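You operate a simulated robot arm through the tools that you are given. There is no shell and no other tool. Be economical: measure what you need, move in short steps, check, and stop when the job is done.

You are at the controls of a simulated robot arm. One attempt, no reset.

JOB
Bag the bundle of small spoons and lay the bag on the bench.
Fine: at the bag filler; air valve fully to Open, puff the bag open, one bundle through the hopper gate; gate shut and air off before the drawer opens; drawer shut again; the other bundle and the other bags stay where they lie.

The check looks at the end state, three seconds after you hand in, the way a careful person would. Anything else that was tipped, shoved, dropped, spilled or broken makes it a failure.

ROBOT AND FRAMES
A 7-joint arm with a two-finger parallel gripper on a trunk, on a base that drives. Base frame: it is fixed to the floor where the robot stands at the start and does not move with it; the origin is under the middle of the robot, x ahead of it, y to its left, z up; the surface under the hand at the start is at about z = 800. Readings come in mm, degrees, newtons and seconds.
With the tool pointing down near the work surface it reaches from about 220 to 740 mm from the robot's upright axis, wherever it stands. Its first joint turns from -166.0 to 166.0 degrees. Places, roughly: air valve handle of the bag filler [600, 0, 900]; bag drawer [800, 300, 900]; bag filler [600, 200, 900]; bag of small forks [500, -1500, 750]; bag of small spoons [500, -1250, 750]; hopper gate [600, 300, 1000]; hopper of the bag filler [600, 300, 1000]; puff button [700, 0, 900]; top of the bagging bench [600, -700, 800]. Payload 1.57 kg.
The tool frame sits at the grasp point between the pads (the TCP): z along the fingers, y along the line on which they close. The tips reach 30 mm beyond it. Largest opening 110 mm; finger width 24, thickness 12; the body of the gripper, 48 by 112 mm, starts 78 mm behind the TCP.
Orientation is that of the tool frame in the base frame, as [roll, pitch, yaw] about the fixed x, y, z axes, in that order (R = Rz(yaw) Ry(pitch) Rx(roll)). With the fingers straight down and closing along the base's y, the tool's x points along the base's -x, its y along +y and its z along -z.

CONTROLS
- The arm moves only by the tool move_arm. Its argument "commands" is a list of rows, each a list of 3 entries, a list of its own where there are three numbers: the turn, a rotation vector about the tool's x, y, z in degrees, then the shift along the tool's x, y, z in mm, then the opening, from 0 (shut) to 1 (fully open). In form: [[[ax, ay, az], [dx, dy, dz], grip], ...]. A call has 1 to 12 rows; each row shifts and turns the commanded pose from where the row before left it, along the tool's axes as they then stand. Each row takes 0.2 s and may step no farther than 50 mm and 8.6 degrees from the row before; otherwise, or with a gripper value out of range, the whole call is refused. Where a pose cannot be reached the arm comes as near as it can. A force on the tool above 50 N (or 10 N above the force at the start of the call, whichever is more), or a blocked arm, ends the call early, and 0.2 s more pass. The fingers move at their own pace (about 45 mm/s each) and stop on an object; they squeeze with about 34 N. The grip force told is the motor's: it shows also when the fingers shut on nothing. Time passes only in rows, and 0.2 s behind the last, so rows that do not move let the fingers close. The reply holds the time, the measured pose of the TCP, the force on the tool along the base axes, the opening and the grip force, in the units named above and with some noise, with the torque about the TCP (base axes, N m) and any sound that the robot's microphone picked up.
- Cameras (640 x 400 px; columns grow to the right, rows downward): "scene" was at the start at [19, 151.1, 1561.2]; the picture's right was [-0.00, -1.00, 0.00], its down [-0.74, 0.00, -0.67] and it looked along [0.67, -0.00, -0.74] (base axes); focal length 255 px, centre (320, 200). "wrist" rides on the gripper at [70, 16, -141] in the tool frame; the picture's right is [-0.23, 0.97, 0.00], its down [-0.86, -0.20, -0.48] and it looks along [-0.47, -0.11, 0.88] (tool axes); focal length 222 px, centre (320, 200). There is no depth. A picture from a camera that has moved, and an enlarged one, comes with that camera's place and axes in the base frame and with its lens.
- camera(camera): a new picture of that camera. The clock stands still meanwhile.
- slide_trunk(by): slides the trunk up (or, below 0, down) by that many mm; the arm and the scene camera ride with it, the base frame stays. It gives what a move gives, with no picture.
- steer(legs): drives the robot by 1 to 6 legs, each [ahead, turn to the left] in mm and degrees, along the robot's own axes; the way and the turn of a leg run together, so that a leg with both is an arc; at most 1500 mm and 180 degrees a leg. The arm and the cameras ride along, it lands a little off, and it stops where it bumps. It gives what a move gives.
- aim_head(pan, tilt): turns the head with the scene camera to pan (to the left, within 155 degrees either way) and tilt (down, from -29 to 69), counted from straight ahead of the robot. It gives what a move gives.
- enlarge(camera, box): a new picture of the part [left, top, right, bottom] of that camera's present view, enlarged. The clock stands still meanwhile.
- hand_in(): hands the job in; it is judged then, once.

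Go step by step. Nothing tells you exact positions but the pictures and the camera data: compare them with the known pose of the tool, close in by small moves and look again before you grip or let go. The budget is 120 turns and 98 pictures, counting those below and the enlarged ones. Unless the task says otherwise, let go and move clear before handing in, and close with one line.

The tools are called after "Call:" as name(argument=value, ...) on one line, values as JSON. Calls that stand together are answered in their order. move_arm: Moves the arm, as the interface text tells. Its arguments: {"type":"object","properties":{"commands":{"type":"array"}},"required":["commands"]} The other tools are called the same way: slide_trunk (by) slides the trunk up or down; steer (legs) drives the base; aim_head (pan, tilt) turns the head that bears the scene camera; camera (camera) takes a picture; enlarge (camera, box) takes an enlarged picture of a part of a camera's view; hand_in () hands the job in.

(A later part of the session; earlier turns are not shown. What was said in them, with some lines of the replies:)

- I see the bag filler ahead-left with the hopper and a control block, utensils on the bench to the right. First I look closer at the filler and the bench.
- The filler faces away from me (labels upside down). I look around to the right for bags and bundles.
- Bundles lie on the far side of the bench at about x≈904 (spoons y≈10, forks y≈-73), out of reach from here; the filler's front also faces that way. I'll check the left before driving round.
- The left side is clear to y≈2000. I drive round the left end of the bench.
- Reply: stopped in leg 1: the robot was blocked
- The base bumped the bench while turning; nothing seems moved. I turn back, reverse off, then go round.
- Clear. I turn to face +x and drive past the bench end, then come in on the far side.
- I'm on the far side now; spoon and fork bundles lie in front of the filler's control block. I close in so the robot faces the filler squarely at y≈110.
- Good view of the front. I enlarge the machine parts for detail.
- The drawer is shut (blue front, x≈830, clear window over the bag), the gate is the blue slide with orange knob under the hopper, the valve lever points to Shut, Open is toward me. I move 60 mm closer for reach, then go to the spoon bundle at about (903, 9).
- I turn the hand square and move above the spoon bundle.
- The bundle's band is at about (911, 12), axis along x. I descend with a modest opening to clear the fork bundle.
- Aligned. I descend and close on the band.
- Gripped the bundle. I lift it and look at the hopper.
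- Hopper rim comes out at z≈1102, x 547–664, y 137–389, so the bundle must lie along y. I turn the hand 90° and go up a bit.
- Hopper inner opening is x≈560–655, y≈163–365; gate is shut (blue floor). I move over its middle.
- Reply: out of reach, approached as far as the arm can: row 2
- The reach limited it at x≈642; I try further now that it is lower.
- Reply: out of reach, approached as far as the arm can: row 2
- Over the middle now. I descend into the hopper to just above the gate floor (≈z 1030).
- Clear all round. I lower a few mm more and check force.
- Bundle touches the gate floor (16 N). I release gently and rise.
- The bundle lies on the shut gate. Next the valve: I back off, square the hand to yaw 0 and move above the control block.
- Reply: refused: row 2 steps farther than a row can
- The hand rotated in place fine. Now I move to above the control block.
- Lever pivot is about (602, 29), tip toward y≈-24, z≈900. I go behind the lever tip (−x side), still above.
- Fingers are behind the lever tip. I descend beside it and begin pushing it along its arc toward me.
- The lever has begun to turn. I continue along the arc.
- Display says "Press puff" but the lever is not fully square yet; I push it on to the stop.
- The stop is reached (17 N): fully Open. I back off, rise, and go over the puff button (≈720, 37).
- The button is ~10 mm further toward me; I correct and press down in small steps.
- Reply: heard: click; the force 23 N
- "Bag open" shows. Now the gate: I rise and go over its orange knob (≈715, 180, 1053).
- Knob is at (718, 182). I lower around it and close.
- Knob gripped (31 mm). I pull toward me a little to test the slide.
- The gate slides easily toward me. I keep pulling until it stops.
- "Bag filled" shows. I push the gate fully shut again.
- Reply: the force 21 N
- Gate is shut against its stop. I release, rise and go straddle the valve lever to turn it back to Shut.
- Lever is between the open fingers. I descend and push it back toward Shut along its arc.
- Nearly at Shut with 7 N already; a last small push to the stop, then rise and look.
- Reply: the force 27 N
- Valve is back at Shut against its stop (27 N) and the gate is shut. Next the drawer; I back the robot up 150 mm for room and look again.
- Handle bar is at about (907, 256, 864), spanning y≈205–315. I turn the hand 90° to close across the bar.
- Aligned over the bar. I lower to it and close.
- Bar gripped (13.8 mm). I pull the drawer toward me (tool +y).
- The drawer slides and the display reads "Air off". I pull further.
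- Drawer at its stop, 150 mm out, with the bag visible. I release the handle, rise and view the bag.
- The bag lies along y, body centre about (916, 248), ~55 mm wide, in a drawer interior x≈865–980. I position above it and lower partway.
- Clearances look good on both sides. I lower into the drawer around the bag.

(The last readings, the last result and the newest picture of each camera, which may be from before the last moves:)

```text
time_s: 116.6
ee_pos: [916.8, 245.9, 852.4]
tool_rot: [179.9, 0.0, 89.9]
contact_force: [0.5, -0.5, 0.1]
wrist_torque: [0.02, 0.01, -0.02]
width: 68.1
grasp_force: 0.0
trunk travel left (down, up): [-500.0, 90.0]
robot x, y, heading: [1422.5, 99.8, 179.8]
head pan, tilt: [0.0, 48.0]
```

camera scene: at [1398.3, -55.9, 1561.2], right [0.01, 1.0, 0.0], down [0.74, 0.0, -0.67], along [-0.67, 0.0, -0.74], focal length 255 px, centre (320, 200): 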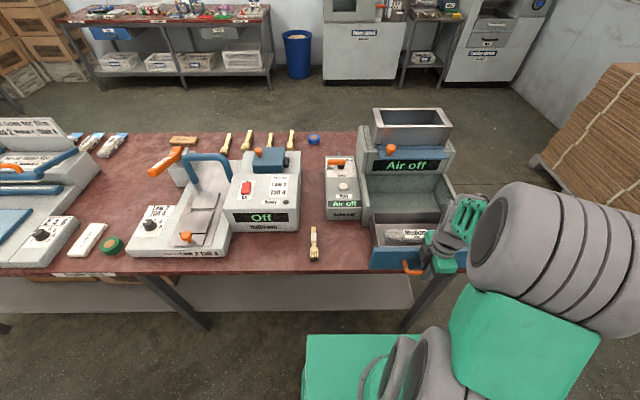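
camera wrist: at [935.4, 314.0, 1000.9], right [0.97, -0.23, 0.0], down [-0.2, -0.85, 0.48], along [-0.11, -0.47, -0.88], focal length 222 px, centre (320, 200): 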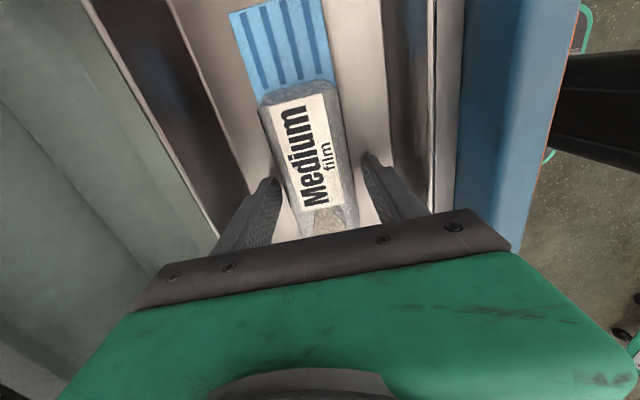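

No contact with the floor; I close on the bag and raise it slightly to test.

Call:
move_arm(commands=[[[0, 0, 0], [0, 0, 0], 0], [[0, 0, 0], [0, 0, 0], 0], [[0, 0, 0], [0, 0, 0], 0], [[0, 0, 0], [0, 0, 0], 0], [[0, 0, 0], [0, 0, -10], 0], [[0, 0, 0], [0, 0, -15], 0]])

Call:
camera(camera="wrist")

Call:
enlarge(camera="scene", box=[340, 160, 500, 300])

```text
time_s: 118.0
ee_pos: [917.4, 243.7, 875.9]
tool_rot: [179.9, 0.0, 89.9]
contact_force: [-0.6, 0.4, -0.7]
wrist_torque: [0.02, 0.01, -0.02]
width: 52.8
grasp_force: 33.7
trunk travel left (down, up): [-500.0, 90.0]
robot x, y, heading: [1417.9, 101.3, 179.7]
head pan, tilt: [0.0, 48.0]
```

```text
23 pictures are left
camera wrist: at [934.5, 313.7, 1018.0], right [0.97, -0.23, 0.0], down [-0.2, -0.86, 0.48], along [-0.11, -0.47, -0.88], focal length 222 px, centre (320, 200)
```

wrist: 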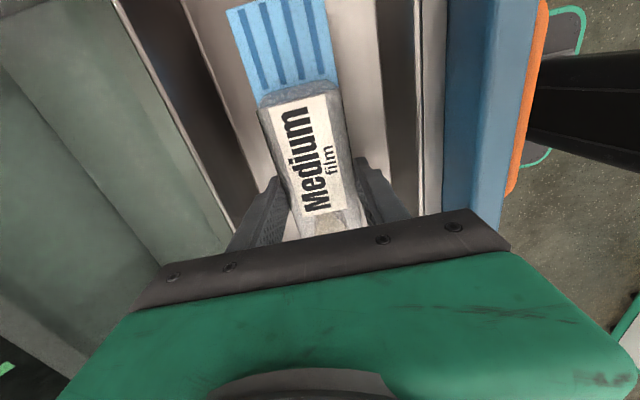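

```text
2.86 times, centred on (420, 230) of scene
camera zoom: at [1400.0, -56.9, 1561.2], right [0.01, 1.0, 0.0], down [0.74, 0.0, -0.67], along [-0.67, 0.0, -0.74], focal length 729 px, centre (34, 114)
```

zoom: 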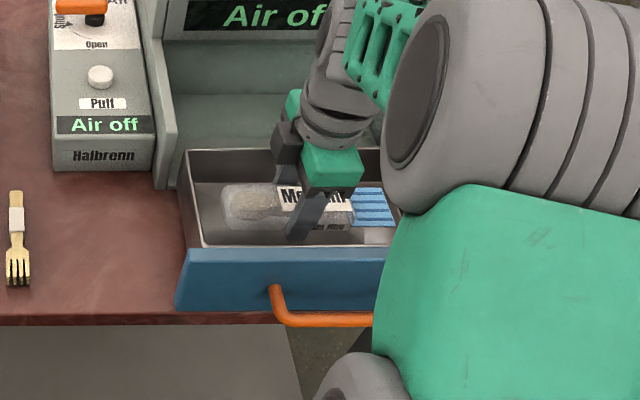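

The bag is held firmly (52.8 mm). I lift it clear and carry it over the free bench spot left of the drawer (≈897, 35).

Call:
move_arm(commands=[[[0, 0, 0], [0, 0, -40], 0], [[0, 0, 0], [0, 0, -45], 0], [[0, 0, 0], [0, 0, -45], 0], [[0, 0, 0], [0, 0, -30], 0], [[0, 0, 0], [-40, 0, 0], 0], [[0, 0, 0], [-45, 0, 0], 0], [[0, 0, 0], [-45, 0, 0], 0], [[0, 0, 0], [-45, 0, 0], 0], [[0, 0, 0], [-34, 0, 0], 0]])

Call:
move_arm(commands=[[[0, 0, 8.2], [0, 0, 0], 0], [[0, 0, 8.2], [0, 0, 0], 0], [[0, 0, 8.2], [0, 0, 0], 0], [[0, 0, 8.2], [0, 0, 0], 0], [[0, 0, 8.2], [0, 0, 0], 0], [[0, 0, 8.2], [0, 0, 0], 0], [[0, 0, 8.2], [0, 0, 0], 0], [[0, 0, 8.2], [0, 0, 0], 0], [[0, 0, 8.2], [0, 0, 0], 0], [[0, 0, 8.2], [0, 0, 0], 0], [[0, 0, 8.0], [0, 0, 0], 0]])

Call:
camera(camera="wrist")

Call:
camera(camera="scene")

```text
time_s: 120.0
ee_pos: [916.3, 35.7, 1038.1]
tool_rot: [180.0, 0.0, 89.9]
contact_force: [0.3, -0.9, 0.1]
wrist_torque: [0.01, 0.0, -0.03]
width: 52.6
grasp_force: 34.1
trunk travel left (down, up): [-500.0, 90.0]
robot x, y, heading: [1417.0, 100.4, 179.8]
head pan, tilt: [0.0, 48.0]
```

```text
time_s: 122.4
ee_pos: [917.1, 36.9, 1037.3]
tool_rot: [-180.0, 0.1, -0.2]
contact_force: [-0.3, -0.1, -0.7]
wrist_torque: [-0.02, 0.01, 0.0]
width: 52.8
grasp_force: 34.2
trunk travel left (down, up): [-500.0, 90.0]
robot x, y, heading: [1419.4, 102.0, 179.7]
head pan, tilt: [0.0, 48.0]
```

```text
21 pictures are left
camera wrist: at [988.4, 18.6, 1179.2], right [-0.23, -0.97, 0.0], down [-0.85, 0.2, 0.48], along [-0.47, 0.11, -0.88], focal length 222 px, centre (320, 200)
```

wrist: 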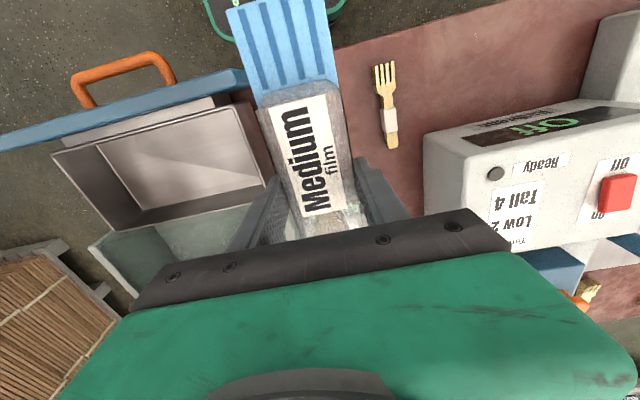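

```text
20 pictures are left
camera scene: at [1399.9, -57.0, 1561.2], right [0.01, 1.0, 0.0], down [0.74, 0.0, -0.67], along [-0.67, 0.0, -0.74], focal length 255 px, centre (320, 200)
```

scene: 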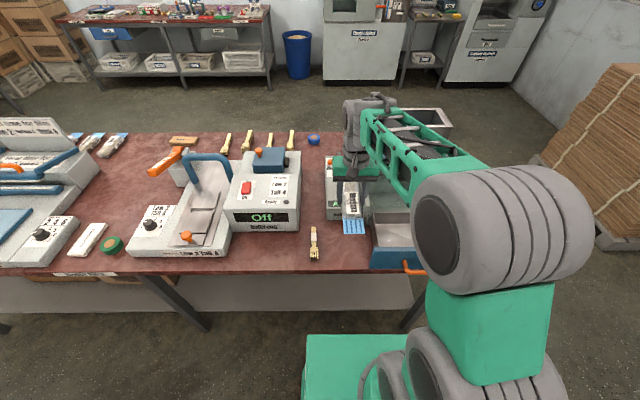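

I shift slightly and lower the bag toward the bench between fork bundle and drawer.

Call:
move_arm(commands=[[[0, 0, 0], [-20, 10, 0], 0], [[0, 0, 0], [0, 0, 45], 0], [[0, 0, 0], [0, 0, 45], 0], [[0, 0, 0], [0, 0, 45], 0], [[0, 0, 0], [0, 0, 35], 0]])

Call:
camera(camera="wrist")

Call:
enlarge(camera="scene", box=[280, 150, 440, 290])

```text
time_s: 123.6
ee_pos: [897.7, 26.2, 867.7]
tool_rot: [179.9, -0.1, -0.2]
contact_force: [2.4, 1.4, 4.4]
wrist_torque: [-0.06, 0.38, -0.01]
width: 53.4
grasp_force: 34.1
trunk travel left (down, up): [-500.0, 90.0]
robot x, y, heading: [1421.5, 101.3, 179.6]
head pan, tilt: [0.0, 48.0]
```

```text
19 pictures are left
camera wrist: at [967.5, 9.9, 1009.2], right [-0.23, -0.97, 0.0], down [-0.86, 0.2, 0.48], along [-0.46, 0.11, -0.88], focal length 222 px, centre (320, 200)
```

wrist: 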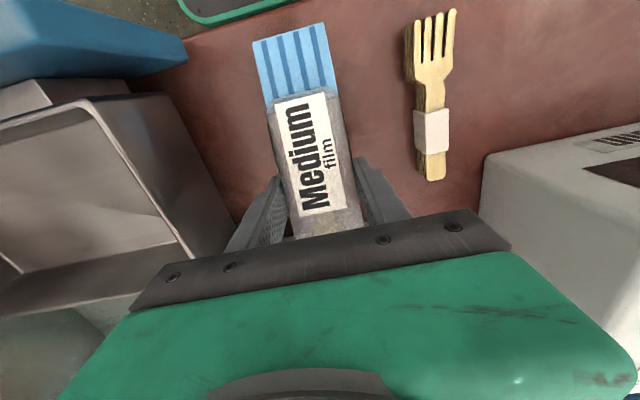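

```text
2.86 times, centred on (360, 220) of scene
camera zoom: at [1400.5, -57.0, 1561.3], right [0.01, 1.0, 0.0], down [0.74, 0.0, -0.67], along [-0.67, 0.0, -0.74], focal length 729 px, centre (206, 143)
```

zoom: 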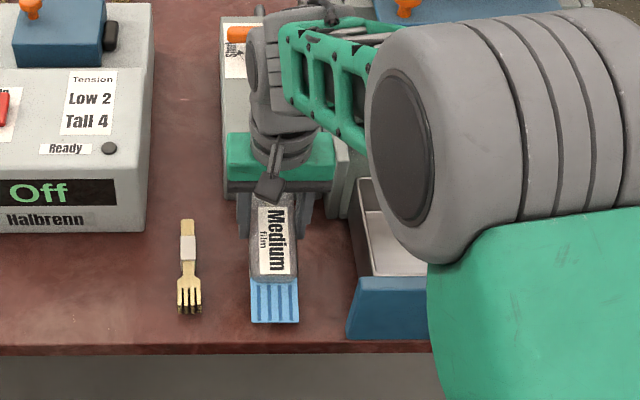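

Light contact at the bag's rear end with the control block front; I raise a bit, shift 13 mm toward me, and lower again.

Call:
move_arm(commands=[[[0, 0, 0], [0, 0, -25], 0], [[0, 0, 0], [13, 0, 0], 0], [[0, 0, 0], [0, 0, 20], 0], [[0, 0, 0], [0, 0, 8], 0]])

Call:
camera(camera="wrist")

```text
time_s: 124.6
ee_pos: [909.5, 27.0, 863.2]
tool_rot: [-180.0, -0.1, 0.0]
contact_force: [1.0, -0.2, -0.9]
wrist_torque: [-0.01, 0.0, -0.01]
width: 53.2
grasp_force: 34.0
trunk travel left (down, up): [-500.0, 90.0]
robot x, y, heading: [1417.9, 100.2, 179.7]
head pan, tilt: [0.0, 48.0]
```

```text
17 pictures are left
camera wrist: at [980.9, 10.2, 1006.0], right [-0.23, -0.97, 0.0], down [-0.86, 0.2, 0.48], along [-0.47, 0.11, -0.88], focal length 222 px, centre (320, 200)
```

wrist: 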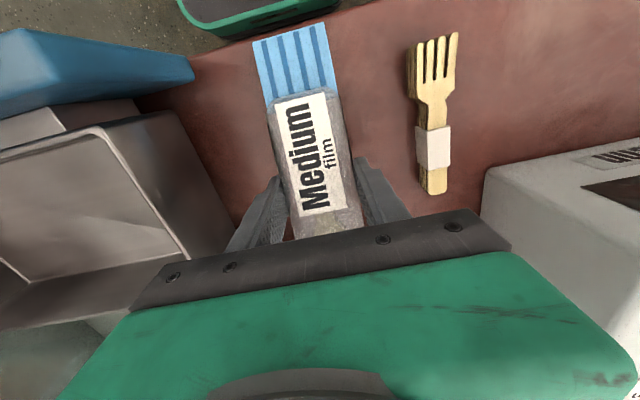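

Free now. I lower in small steps until it touches.

Call:
move_arm(commands=[[[0, 0, 0], [0, 0, 6], 0], [[0, 0, 0], [0, 0, 6], 0], [[0, 0, 0], [0, 0, 5], 0]])

Call:
move_arm(commands=[[[0, 0, 0], [0, 0, 3], 0], [[0, 0, 0], [0, 0, 3], 0]])

```text
time_s: 125.4
ee_pos: [909.6, 26.2, 849.3]
tool_rot: [180.0, 0.1, -0.1]
contact_force: [-3.6, -0.7, 11.0]
wrist_torque: [0.05, -1.01, 0.05]
width: 53.0
grasp_force: 34.1
trunk travel left (down, up): [-500.0, 90.0]
robot x, y, heading: [1420.7, 98.5, 179.8]
head pan, tilt: [0.0, 48.0]
```

```text
time_s: 126.0
ee_pos: [910.5, 26.6, 843.5]
tool_rot: [180.0, 0.1, 0.0]
contact_force: [-6.3, 1.8, 18.0]
wrist_torque: [0.04, -0.86, 0.09]
width: 53.1
grasp_force: 34.8
trunk travel left (down, up): [-500.0, 90.0]
robot x, y, heading: [1417.4, 100.6, 179.6]
head pan, tilt: [0.0, 48.0]
```

Call:
enlarge(camera="scene", box=[280, 150, 440, 290])

Call:
camera(camera="wrist")

```text
2.86 times, centred on (360, 220) of scene
camera zoom: at [1400.4, -56.6, 1561.4], right [0.01, 1.0, 0.0], down [0.74, 0.0, -0.67], along [-0.67, 0.0, -0.74], focal length 729 px, centre (206, 143)
```

zoom: 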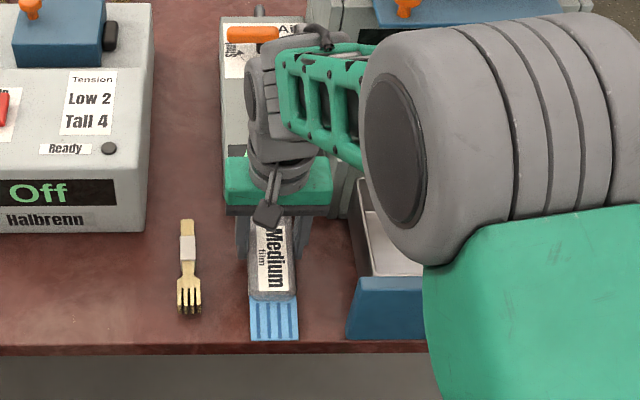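

```text
15 pictures are left
camera wrist: at [980.7, 9.0, 984.5], right [-0.23, -0.97, 0.0], down [-0.85, 0.2, 0.48], along [-0.47, 0.11, -0.88], focal length 222 px, centre (320, 200)
```

wrist: 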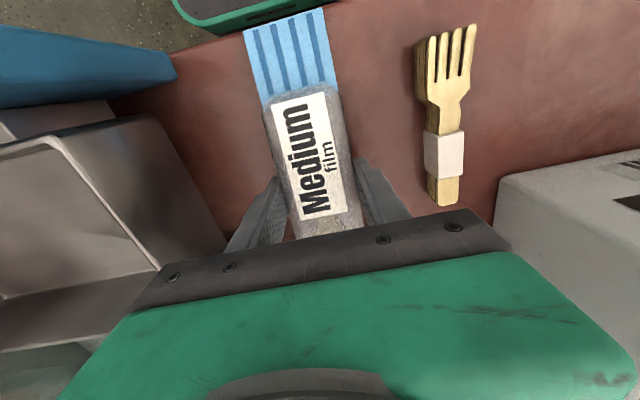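

The header sits close to the bench edge; I lift slightly, move it 7 mm inward, set down and release.

Call:
move_arm(commands=[[[0, 0, 0], [0, 0, -10], 0], [[0, 0, 0], [-7, 0, 0], 0], [[0, 0, 0], [0, 0, 7], 0], [[0, 0, 0], [0, 0, 4], 0]])

```text
time_s: 127.0
ee_pos: [904.4, 26.5, 843.6]
tool_rot: [-180.0, 0.0, -0.1]
contact_force: [2.9, -0.6, 14.6]
wrist_torque: [0.0, -1.03, 0.04]
width: 53.0
grasp_force: 34.4
trunk travel left (down, up): [-500.0, 90.0]
robot x, y, heading: [1415.1, 103.0, 179.8]
head pan, tilt: [0.0, 48.0]
```

Call:
move_arm(commands=[[[0, 0, 0], [0, 0, 2], 0], [[0, 0, 0], [0, 0, 0], 0.52], [[0, 0, 0], [0, 0, 0], 0.62], [[0, 0, 0], [0, 0, 0], 0.62], [[0, 0, 0], [0, 0, -20], 0.62], [[0, 0, 0], [0, 0, -45], 0.62], [[0, 0, 0], [0, 0, -45], 0.62], [[0, 0, 0], [0, 0, -45], 0.62]])

Call:
camera(camera="wrist")

```text
time_s: 128.8
ee_pos: [903.1, 28.6, 994.1]
tool_rot: [-179.9, -0.1, -0.1]
contact_force: [-0.8, 0.1, -0.6]
wrist_torque: [0.04, -0.02, 0.0]
width: 68.3
grasp_force: 0.0
trunk travel left (down, up): [-500.0, 90.0]
robot x, y, heading: [1418.9, 100.1, 179.5]
head pan, tilt: [0.0, 48.0]
```

```text
14 pictures are left
camera wrist: at [973.8, 11.0, 1134.5], right [-0.23, -0.97, 0.0], down [-0.86, 0.2, 0.48], along [-0.46, 0.11, -0.88], focal length 222 px, centre (320, 200)
```

wrist: 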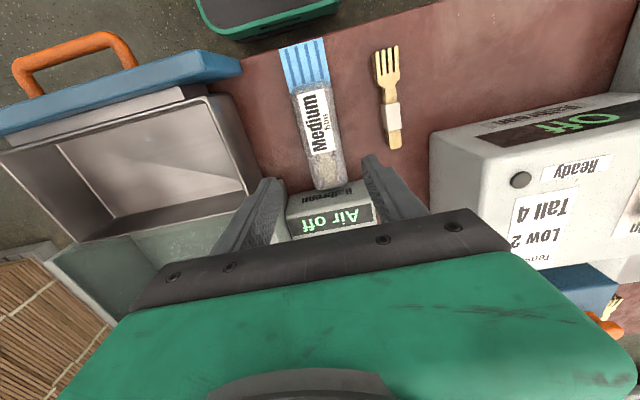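

Bag lies on the bench. Now I go in front of the drawer handle with closed fingers to push the drawer shut.

Call:
move_arm(commands=[[[0, 0, 0], [32, -36, 0], 0.3], [[0, 0, 0], [32, -36, 0], 0], [[0, 0, 0], [32, -36, 0], 0], [[0, 0, 0], [32, -40, 0], 0], [[0, 0, 0], [32, -40, 0], 0], [[0, 0, 0], [30, -40, 0], 0], [[0, 0, 0], [0, 0, 45], 0], [[0, 0, 0], [0, 0, 45], 0], [[0, 0, 0], [0, 0, 35], 0]])

Call:
enlarge(camera="scene", box=[280, 120, 500, 300])

Call:
camera(camera="wrist")

```text
refused: row 4 steps farther than a row can; nothing moved
```

```text
2.22 times, centred on (390, 210) of scene
camera zoom: at [1400.0, -56.9, 1561.1], right [0.01, 1.0, 0.0], down [0.74, 0.0, -0.67], along [-0.67, 0.0, -0.74], focal length 567 px, centre (164, 178)
```

zoom: 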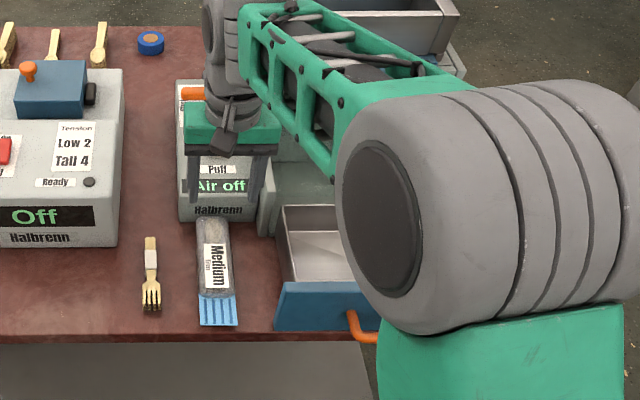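

```text
12 pictures are left
camera wrist: at [973.8, 11.0, 1134.5], right [-0.23, -0.97, 0.0], down [-0.86, 0.2, 0.48], along [-0.46, 0.11, -0.88], focal length 222 px, centre (320, 200)
```

wrist: 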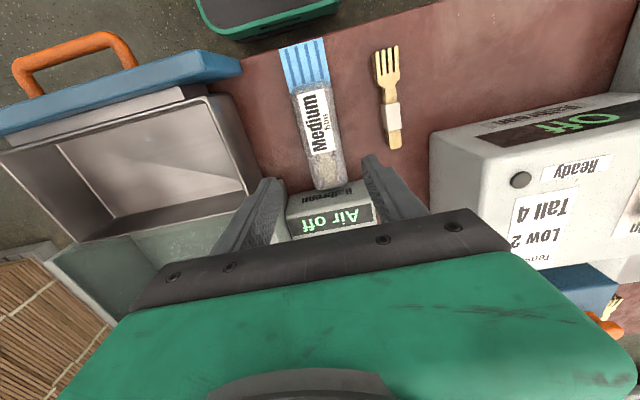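

The bag lies flat with its end near the block front. I resend the move with shorter steps.

Call:
move_arm(commands=[[[0, 0, 0], [30, -34, 0], 0.3], [[0, 0, 0], [30, -36, 0], 0], [[0, 0, 0], [30, -36, 0], 0], [[0, 0, 0], [30, -36, 0], 0], [[0, 0, 0], [30, -36, 0], 0], [[0, 0, 0], [30, -34, 0], 0], [[0, 0, 0], [15, -15, 0], 0], [[0, 0, 0], [0, 0, 45], 0], [[0, 0, 0], [0, 0, 45], 0]])

Call:
camera(camera="wrist")

```text
time_s: 130.8
ee_pos: [1096.2, 253.0, 901.8]
tool_rot: [179.9, 0.0, 0.0]
contact_force: [0.6, -0.3, -0.2]
wrist_torque: [-0.02, -0.01, -0.01]
width: 0.0
grasp_force: 21.3
trunk travel left (down, up): [-500.0, 90.0]
robot x, y, heading: [1418.6, 103.1, 180.1]
head pan, tilt: [0.0, 48.0]
```

```text
11 pictures are left
camera wrist: at [1168.1, 235.2, 1044.0], right [-0.23, -0.97, 0.0], down [-0.86, 0.2, 0.48], along [-0.47, 0.11, -0.88], focal length 222 px, centre (320, 200)
```

wrist: 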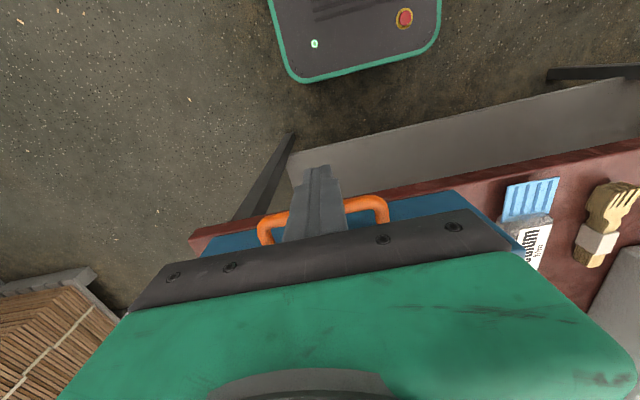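

Fingers are in front of the bar. I lower and push the drawer in.

Call:
move_arm(commands=[[[0, 0, 0], [0, 0, 34], 0], [[0, 0, 0], [-12, 0, 0], 0], [[0, 0, 0], [-10, 0, 0], 0], [[0, 0, 0], [-12, 0, 0], 0], [[0, 0, 0], [-14, 0, 0], 0], [[0, 0, 0], [-16, 0, 0], 0], [[0, 0, 0], [-16, 0, 0], 0], [[0, 0, 0], [-16, 0, 0], 0], [[0, 0, 0], [-16, 0, 0], 0], [[0, 0, 0], [-16, 0, 0], 0], [[0, 0, 0], [-16, 0, 0], 0], [[0, 0, 0], [-14, 0, 0], 0]])

```text
time_s: 133.4
ee_pos: [938.8, 253.1, 870.2]
tool_rot: [179.9, 0.0, -0.1]
contact_force: [-0.4, -0.3, 1.4]
wrist_torque: [0.04, 0.03, -0.02]
width: 0.0
grasp_force: 21.4
trunk travel left (down, up): [-500.0, 90.0]
robot x, y, heading: [1417.1, 104.0, 179.8]
head pan, tilt: [0.0, 48.0]
```

Call:
move_arm(commands=[[[0, 0, 0], [-7, 0, 0], 0], [[0, 0, 0], [-5, 0, 0], 0], [[0, 0, 0], [-3, 0, 0], 0]])

Call:
camera(camera="wrist")

```text
time_s: 134.2
ee_pos: [925.5, 252.8, 869.5]
tool_rot: [179.9, 0.1, 0.0]
contact_force: [1.1, -0.1, 0.3]
wrist_torque: [0.01, 0.03, 0.01]
width: 0.0
grasp_force: 21.2
trunk travel left (down, up): [-500.0, 90.0]
robot x, y, heading: [1414.5, 99.8, 179.7]
head pan, tilt: [0.0, 48.0]
```

```text
10 pictures are left
camera wrist: at [996.9, 235.7, 1011.1], right [-0.23, -0.97, 0.0], down [-0.86, 0.2, 0.48], along [-0.47, 0.11, -0.88], focal length 222 px, centre (320, 200)
```

wrist: 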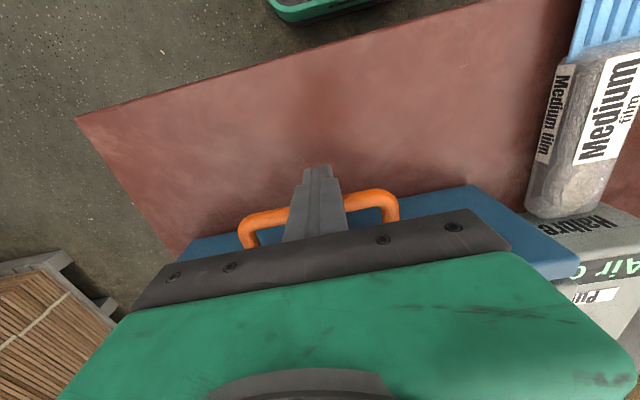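

Nearly shut; I push on in small steps until it stops.

Call:
move_arm(commands=[[[0, 0, 0], [-3, 0, 0], 0], [[0, 0, 0], [-3, 0, 0], 0], [[0, 0, 0], [-2, 0, 0], 0]])

```text
time_s: 135.0
ee_pos: [925.2, 252.9, 868.9]
tool_rot: [179.9, -0.5, -0.2]
contact_force: [36.3, -0.8, 11.0]
wrist_torque: [0.16, -0.18, -0.01]
width: 0.1
grasp_force: 21.7
trunk travel left (down, up): [-500.0, 90.0]
robot x, y, heading: [1418.5, 101.6, 179.7]
head pan, tilt: [0.0, 48.0]
```

Firm stop (36 N): the drawer is shut. I back off, rise clear and check everything.

Call:
move_arm(commands=[[[0, 0, 0], [15, 0, 0], 0], [[0, 0, 0], [20, 0, 0], 0], [[0, 0, 0], [10, 0, -40], 0], [[0, 0, 0], [0, 0, -45], 0], [[0, 0, 0], [0, 0, -45], 0], [[0, 0, 0], [0, 0, -45], 0], [[0, 0, 0], [0, 0, -45], 0], [[0, 0, 0], [0, 0, -45], 0], [[0, 0, 0], [0, 0, -45], 0]])

Call:
camera(camera="wrist")

Call:
enlarge(camera="scene", box=[280, 90, 500, 290])

```text
time_s: 137.0
ee_pos: [961.6, 252.5, 1179.3]
tool_rot: [-180.0, -0.2, -0.2]
contact_force: [0.4, 0.1, 0.3]
wrist_torque: [-0.01, 0.0, -0.01]
width: 0.0
grasp_force: 21.3
trunk travel left (down, up): [-500.0, 90.0]
robot x, y, heading: [1416.0, 97.8, 179.4]
head pan, tilt: [0.0, 48.0]
```

```text
9 pictures are left
camera wrist: at [1032.4, 235.3, 1321.4], right [-0.23, -0.97, 0.0], down [-0.86, 0.2, 0.48], along [-0.46, 0.11, -0.88], focal length 222 px, centre (320, 200)
```

wrist: 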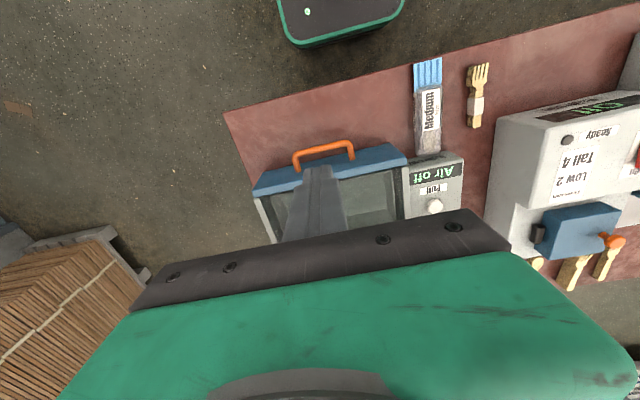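

```text
2.00 times, centred on (390, 190) of scene
camera zoom: at [1400.1, -56.9, 1561.1], right [0.01, 1.0, 0.0], down [0.74, 0.0, -0.67], along [-0.67, 0.0, -0.74], focal length 510 px, centre (180, 220)
```

zoom: 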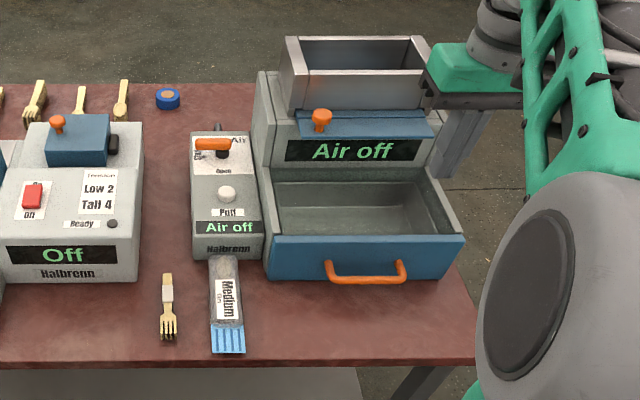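

All looks in order; one closer look at the bag's resting state.

Call:
enlarge(camera="scene", box=[360, 200, 420, 280])

Call:
enlarge(camera="wrist", box=[380, 40, 500, 180])

```text
5.00 times, centred on (390, 240) of scene
camera zoom: at [1400.1, -56.9, 1561.1], right [0.01, 1.0, 0.0], down [0.74, 0.0, -0.67], along [-0.67, 0.0, -0.74], focal length 1276 px, centre (-30, 0)
```

zoom: 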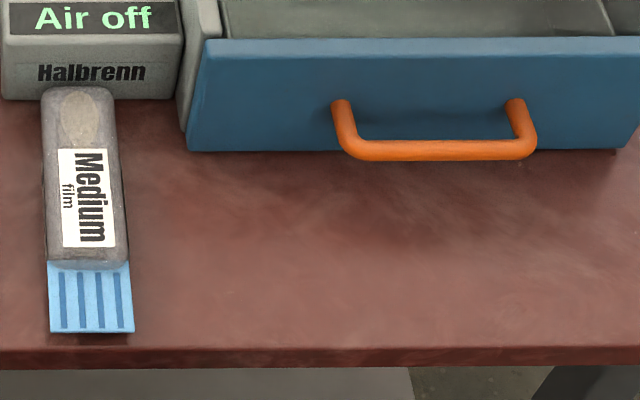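

```text
2.86 times, centred on (440, 110) of wrist
camera zoom: at [1032.4, 235.3, 1321.4], right [-0.23, -0.97, 0.0], down [-0.86, 0.2, 0.48], along [-0.46, 0.11, -0.88], focal length 635 px, centre (-23, 457)
```

zoom: 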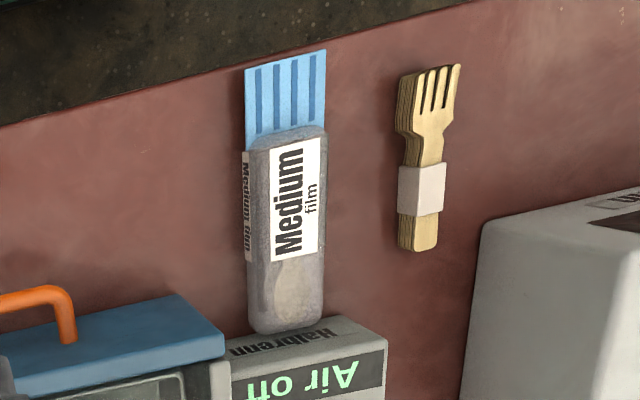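

The spoon bag lies flat on the bench. The drawer and gate are shut, the air is off, and the fork bundle and other bags lie where they were, so I hand in.

Call:
hand_in()

```text
The job is handed in.
```

The bundle of small spoons is bagged and the bag lies flat on the bench; the gate and drawer are shut, the air is off, and the job is handed in.
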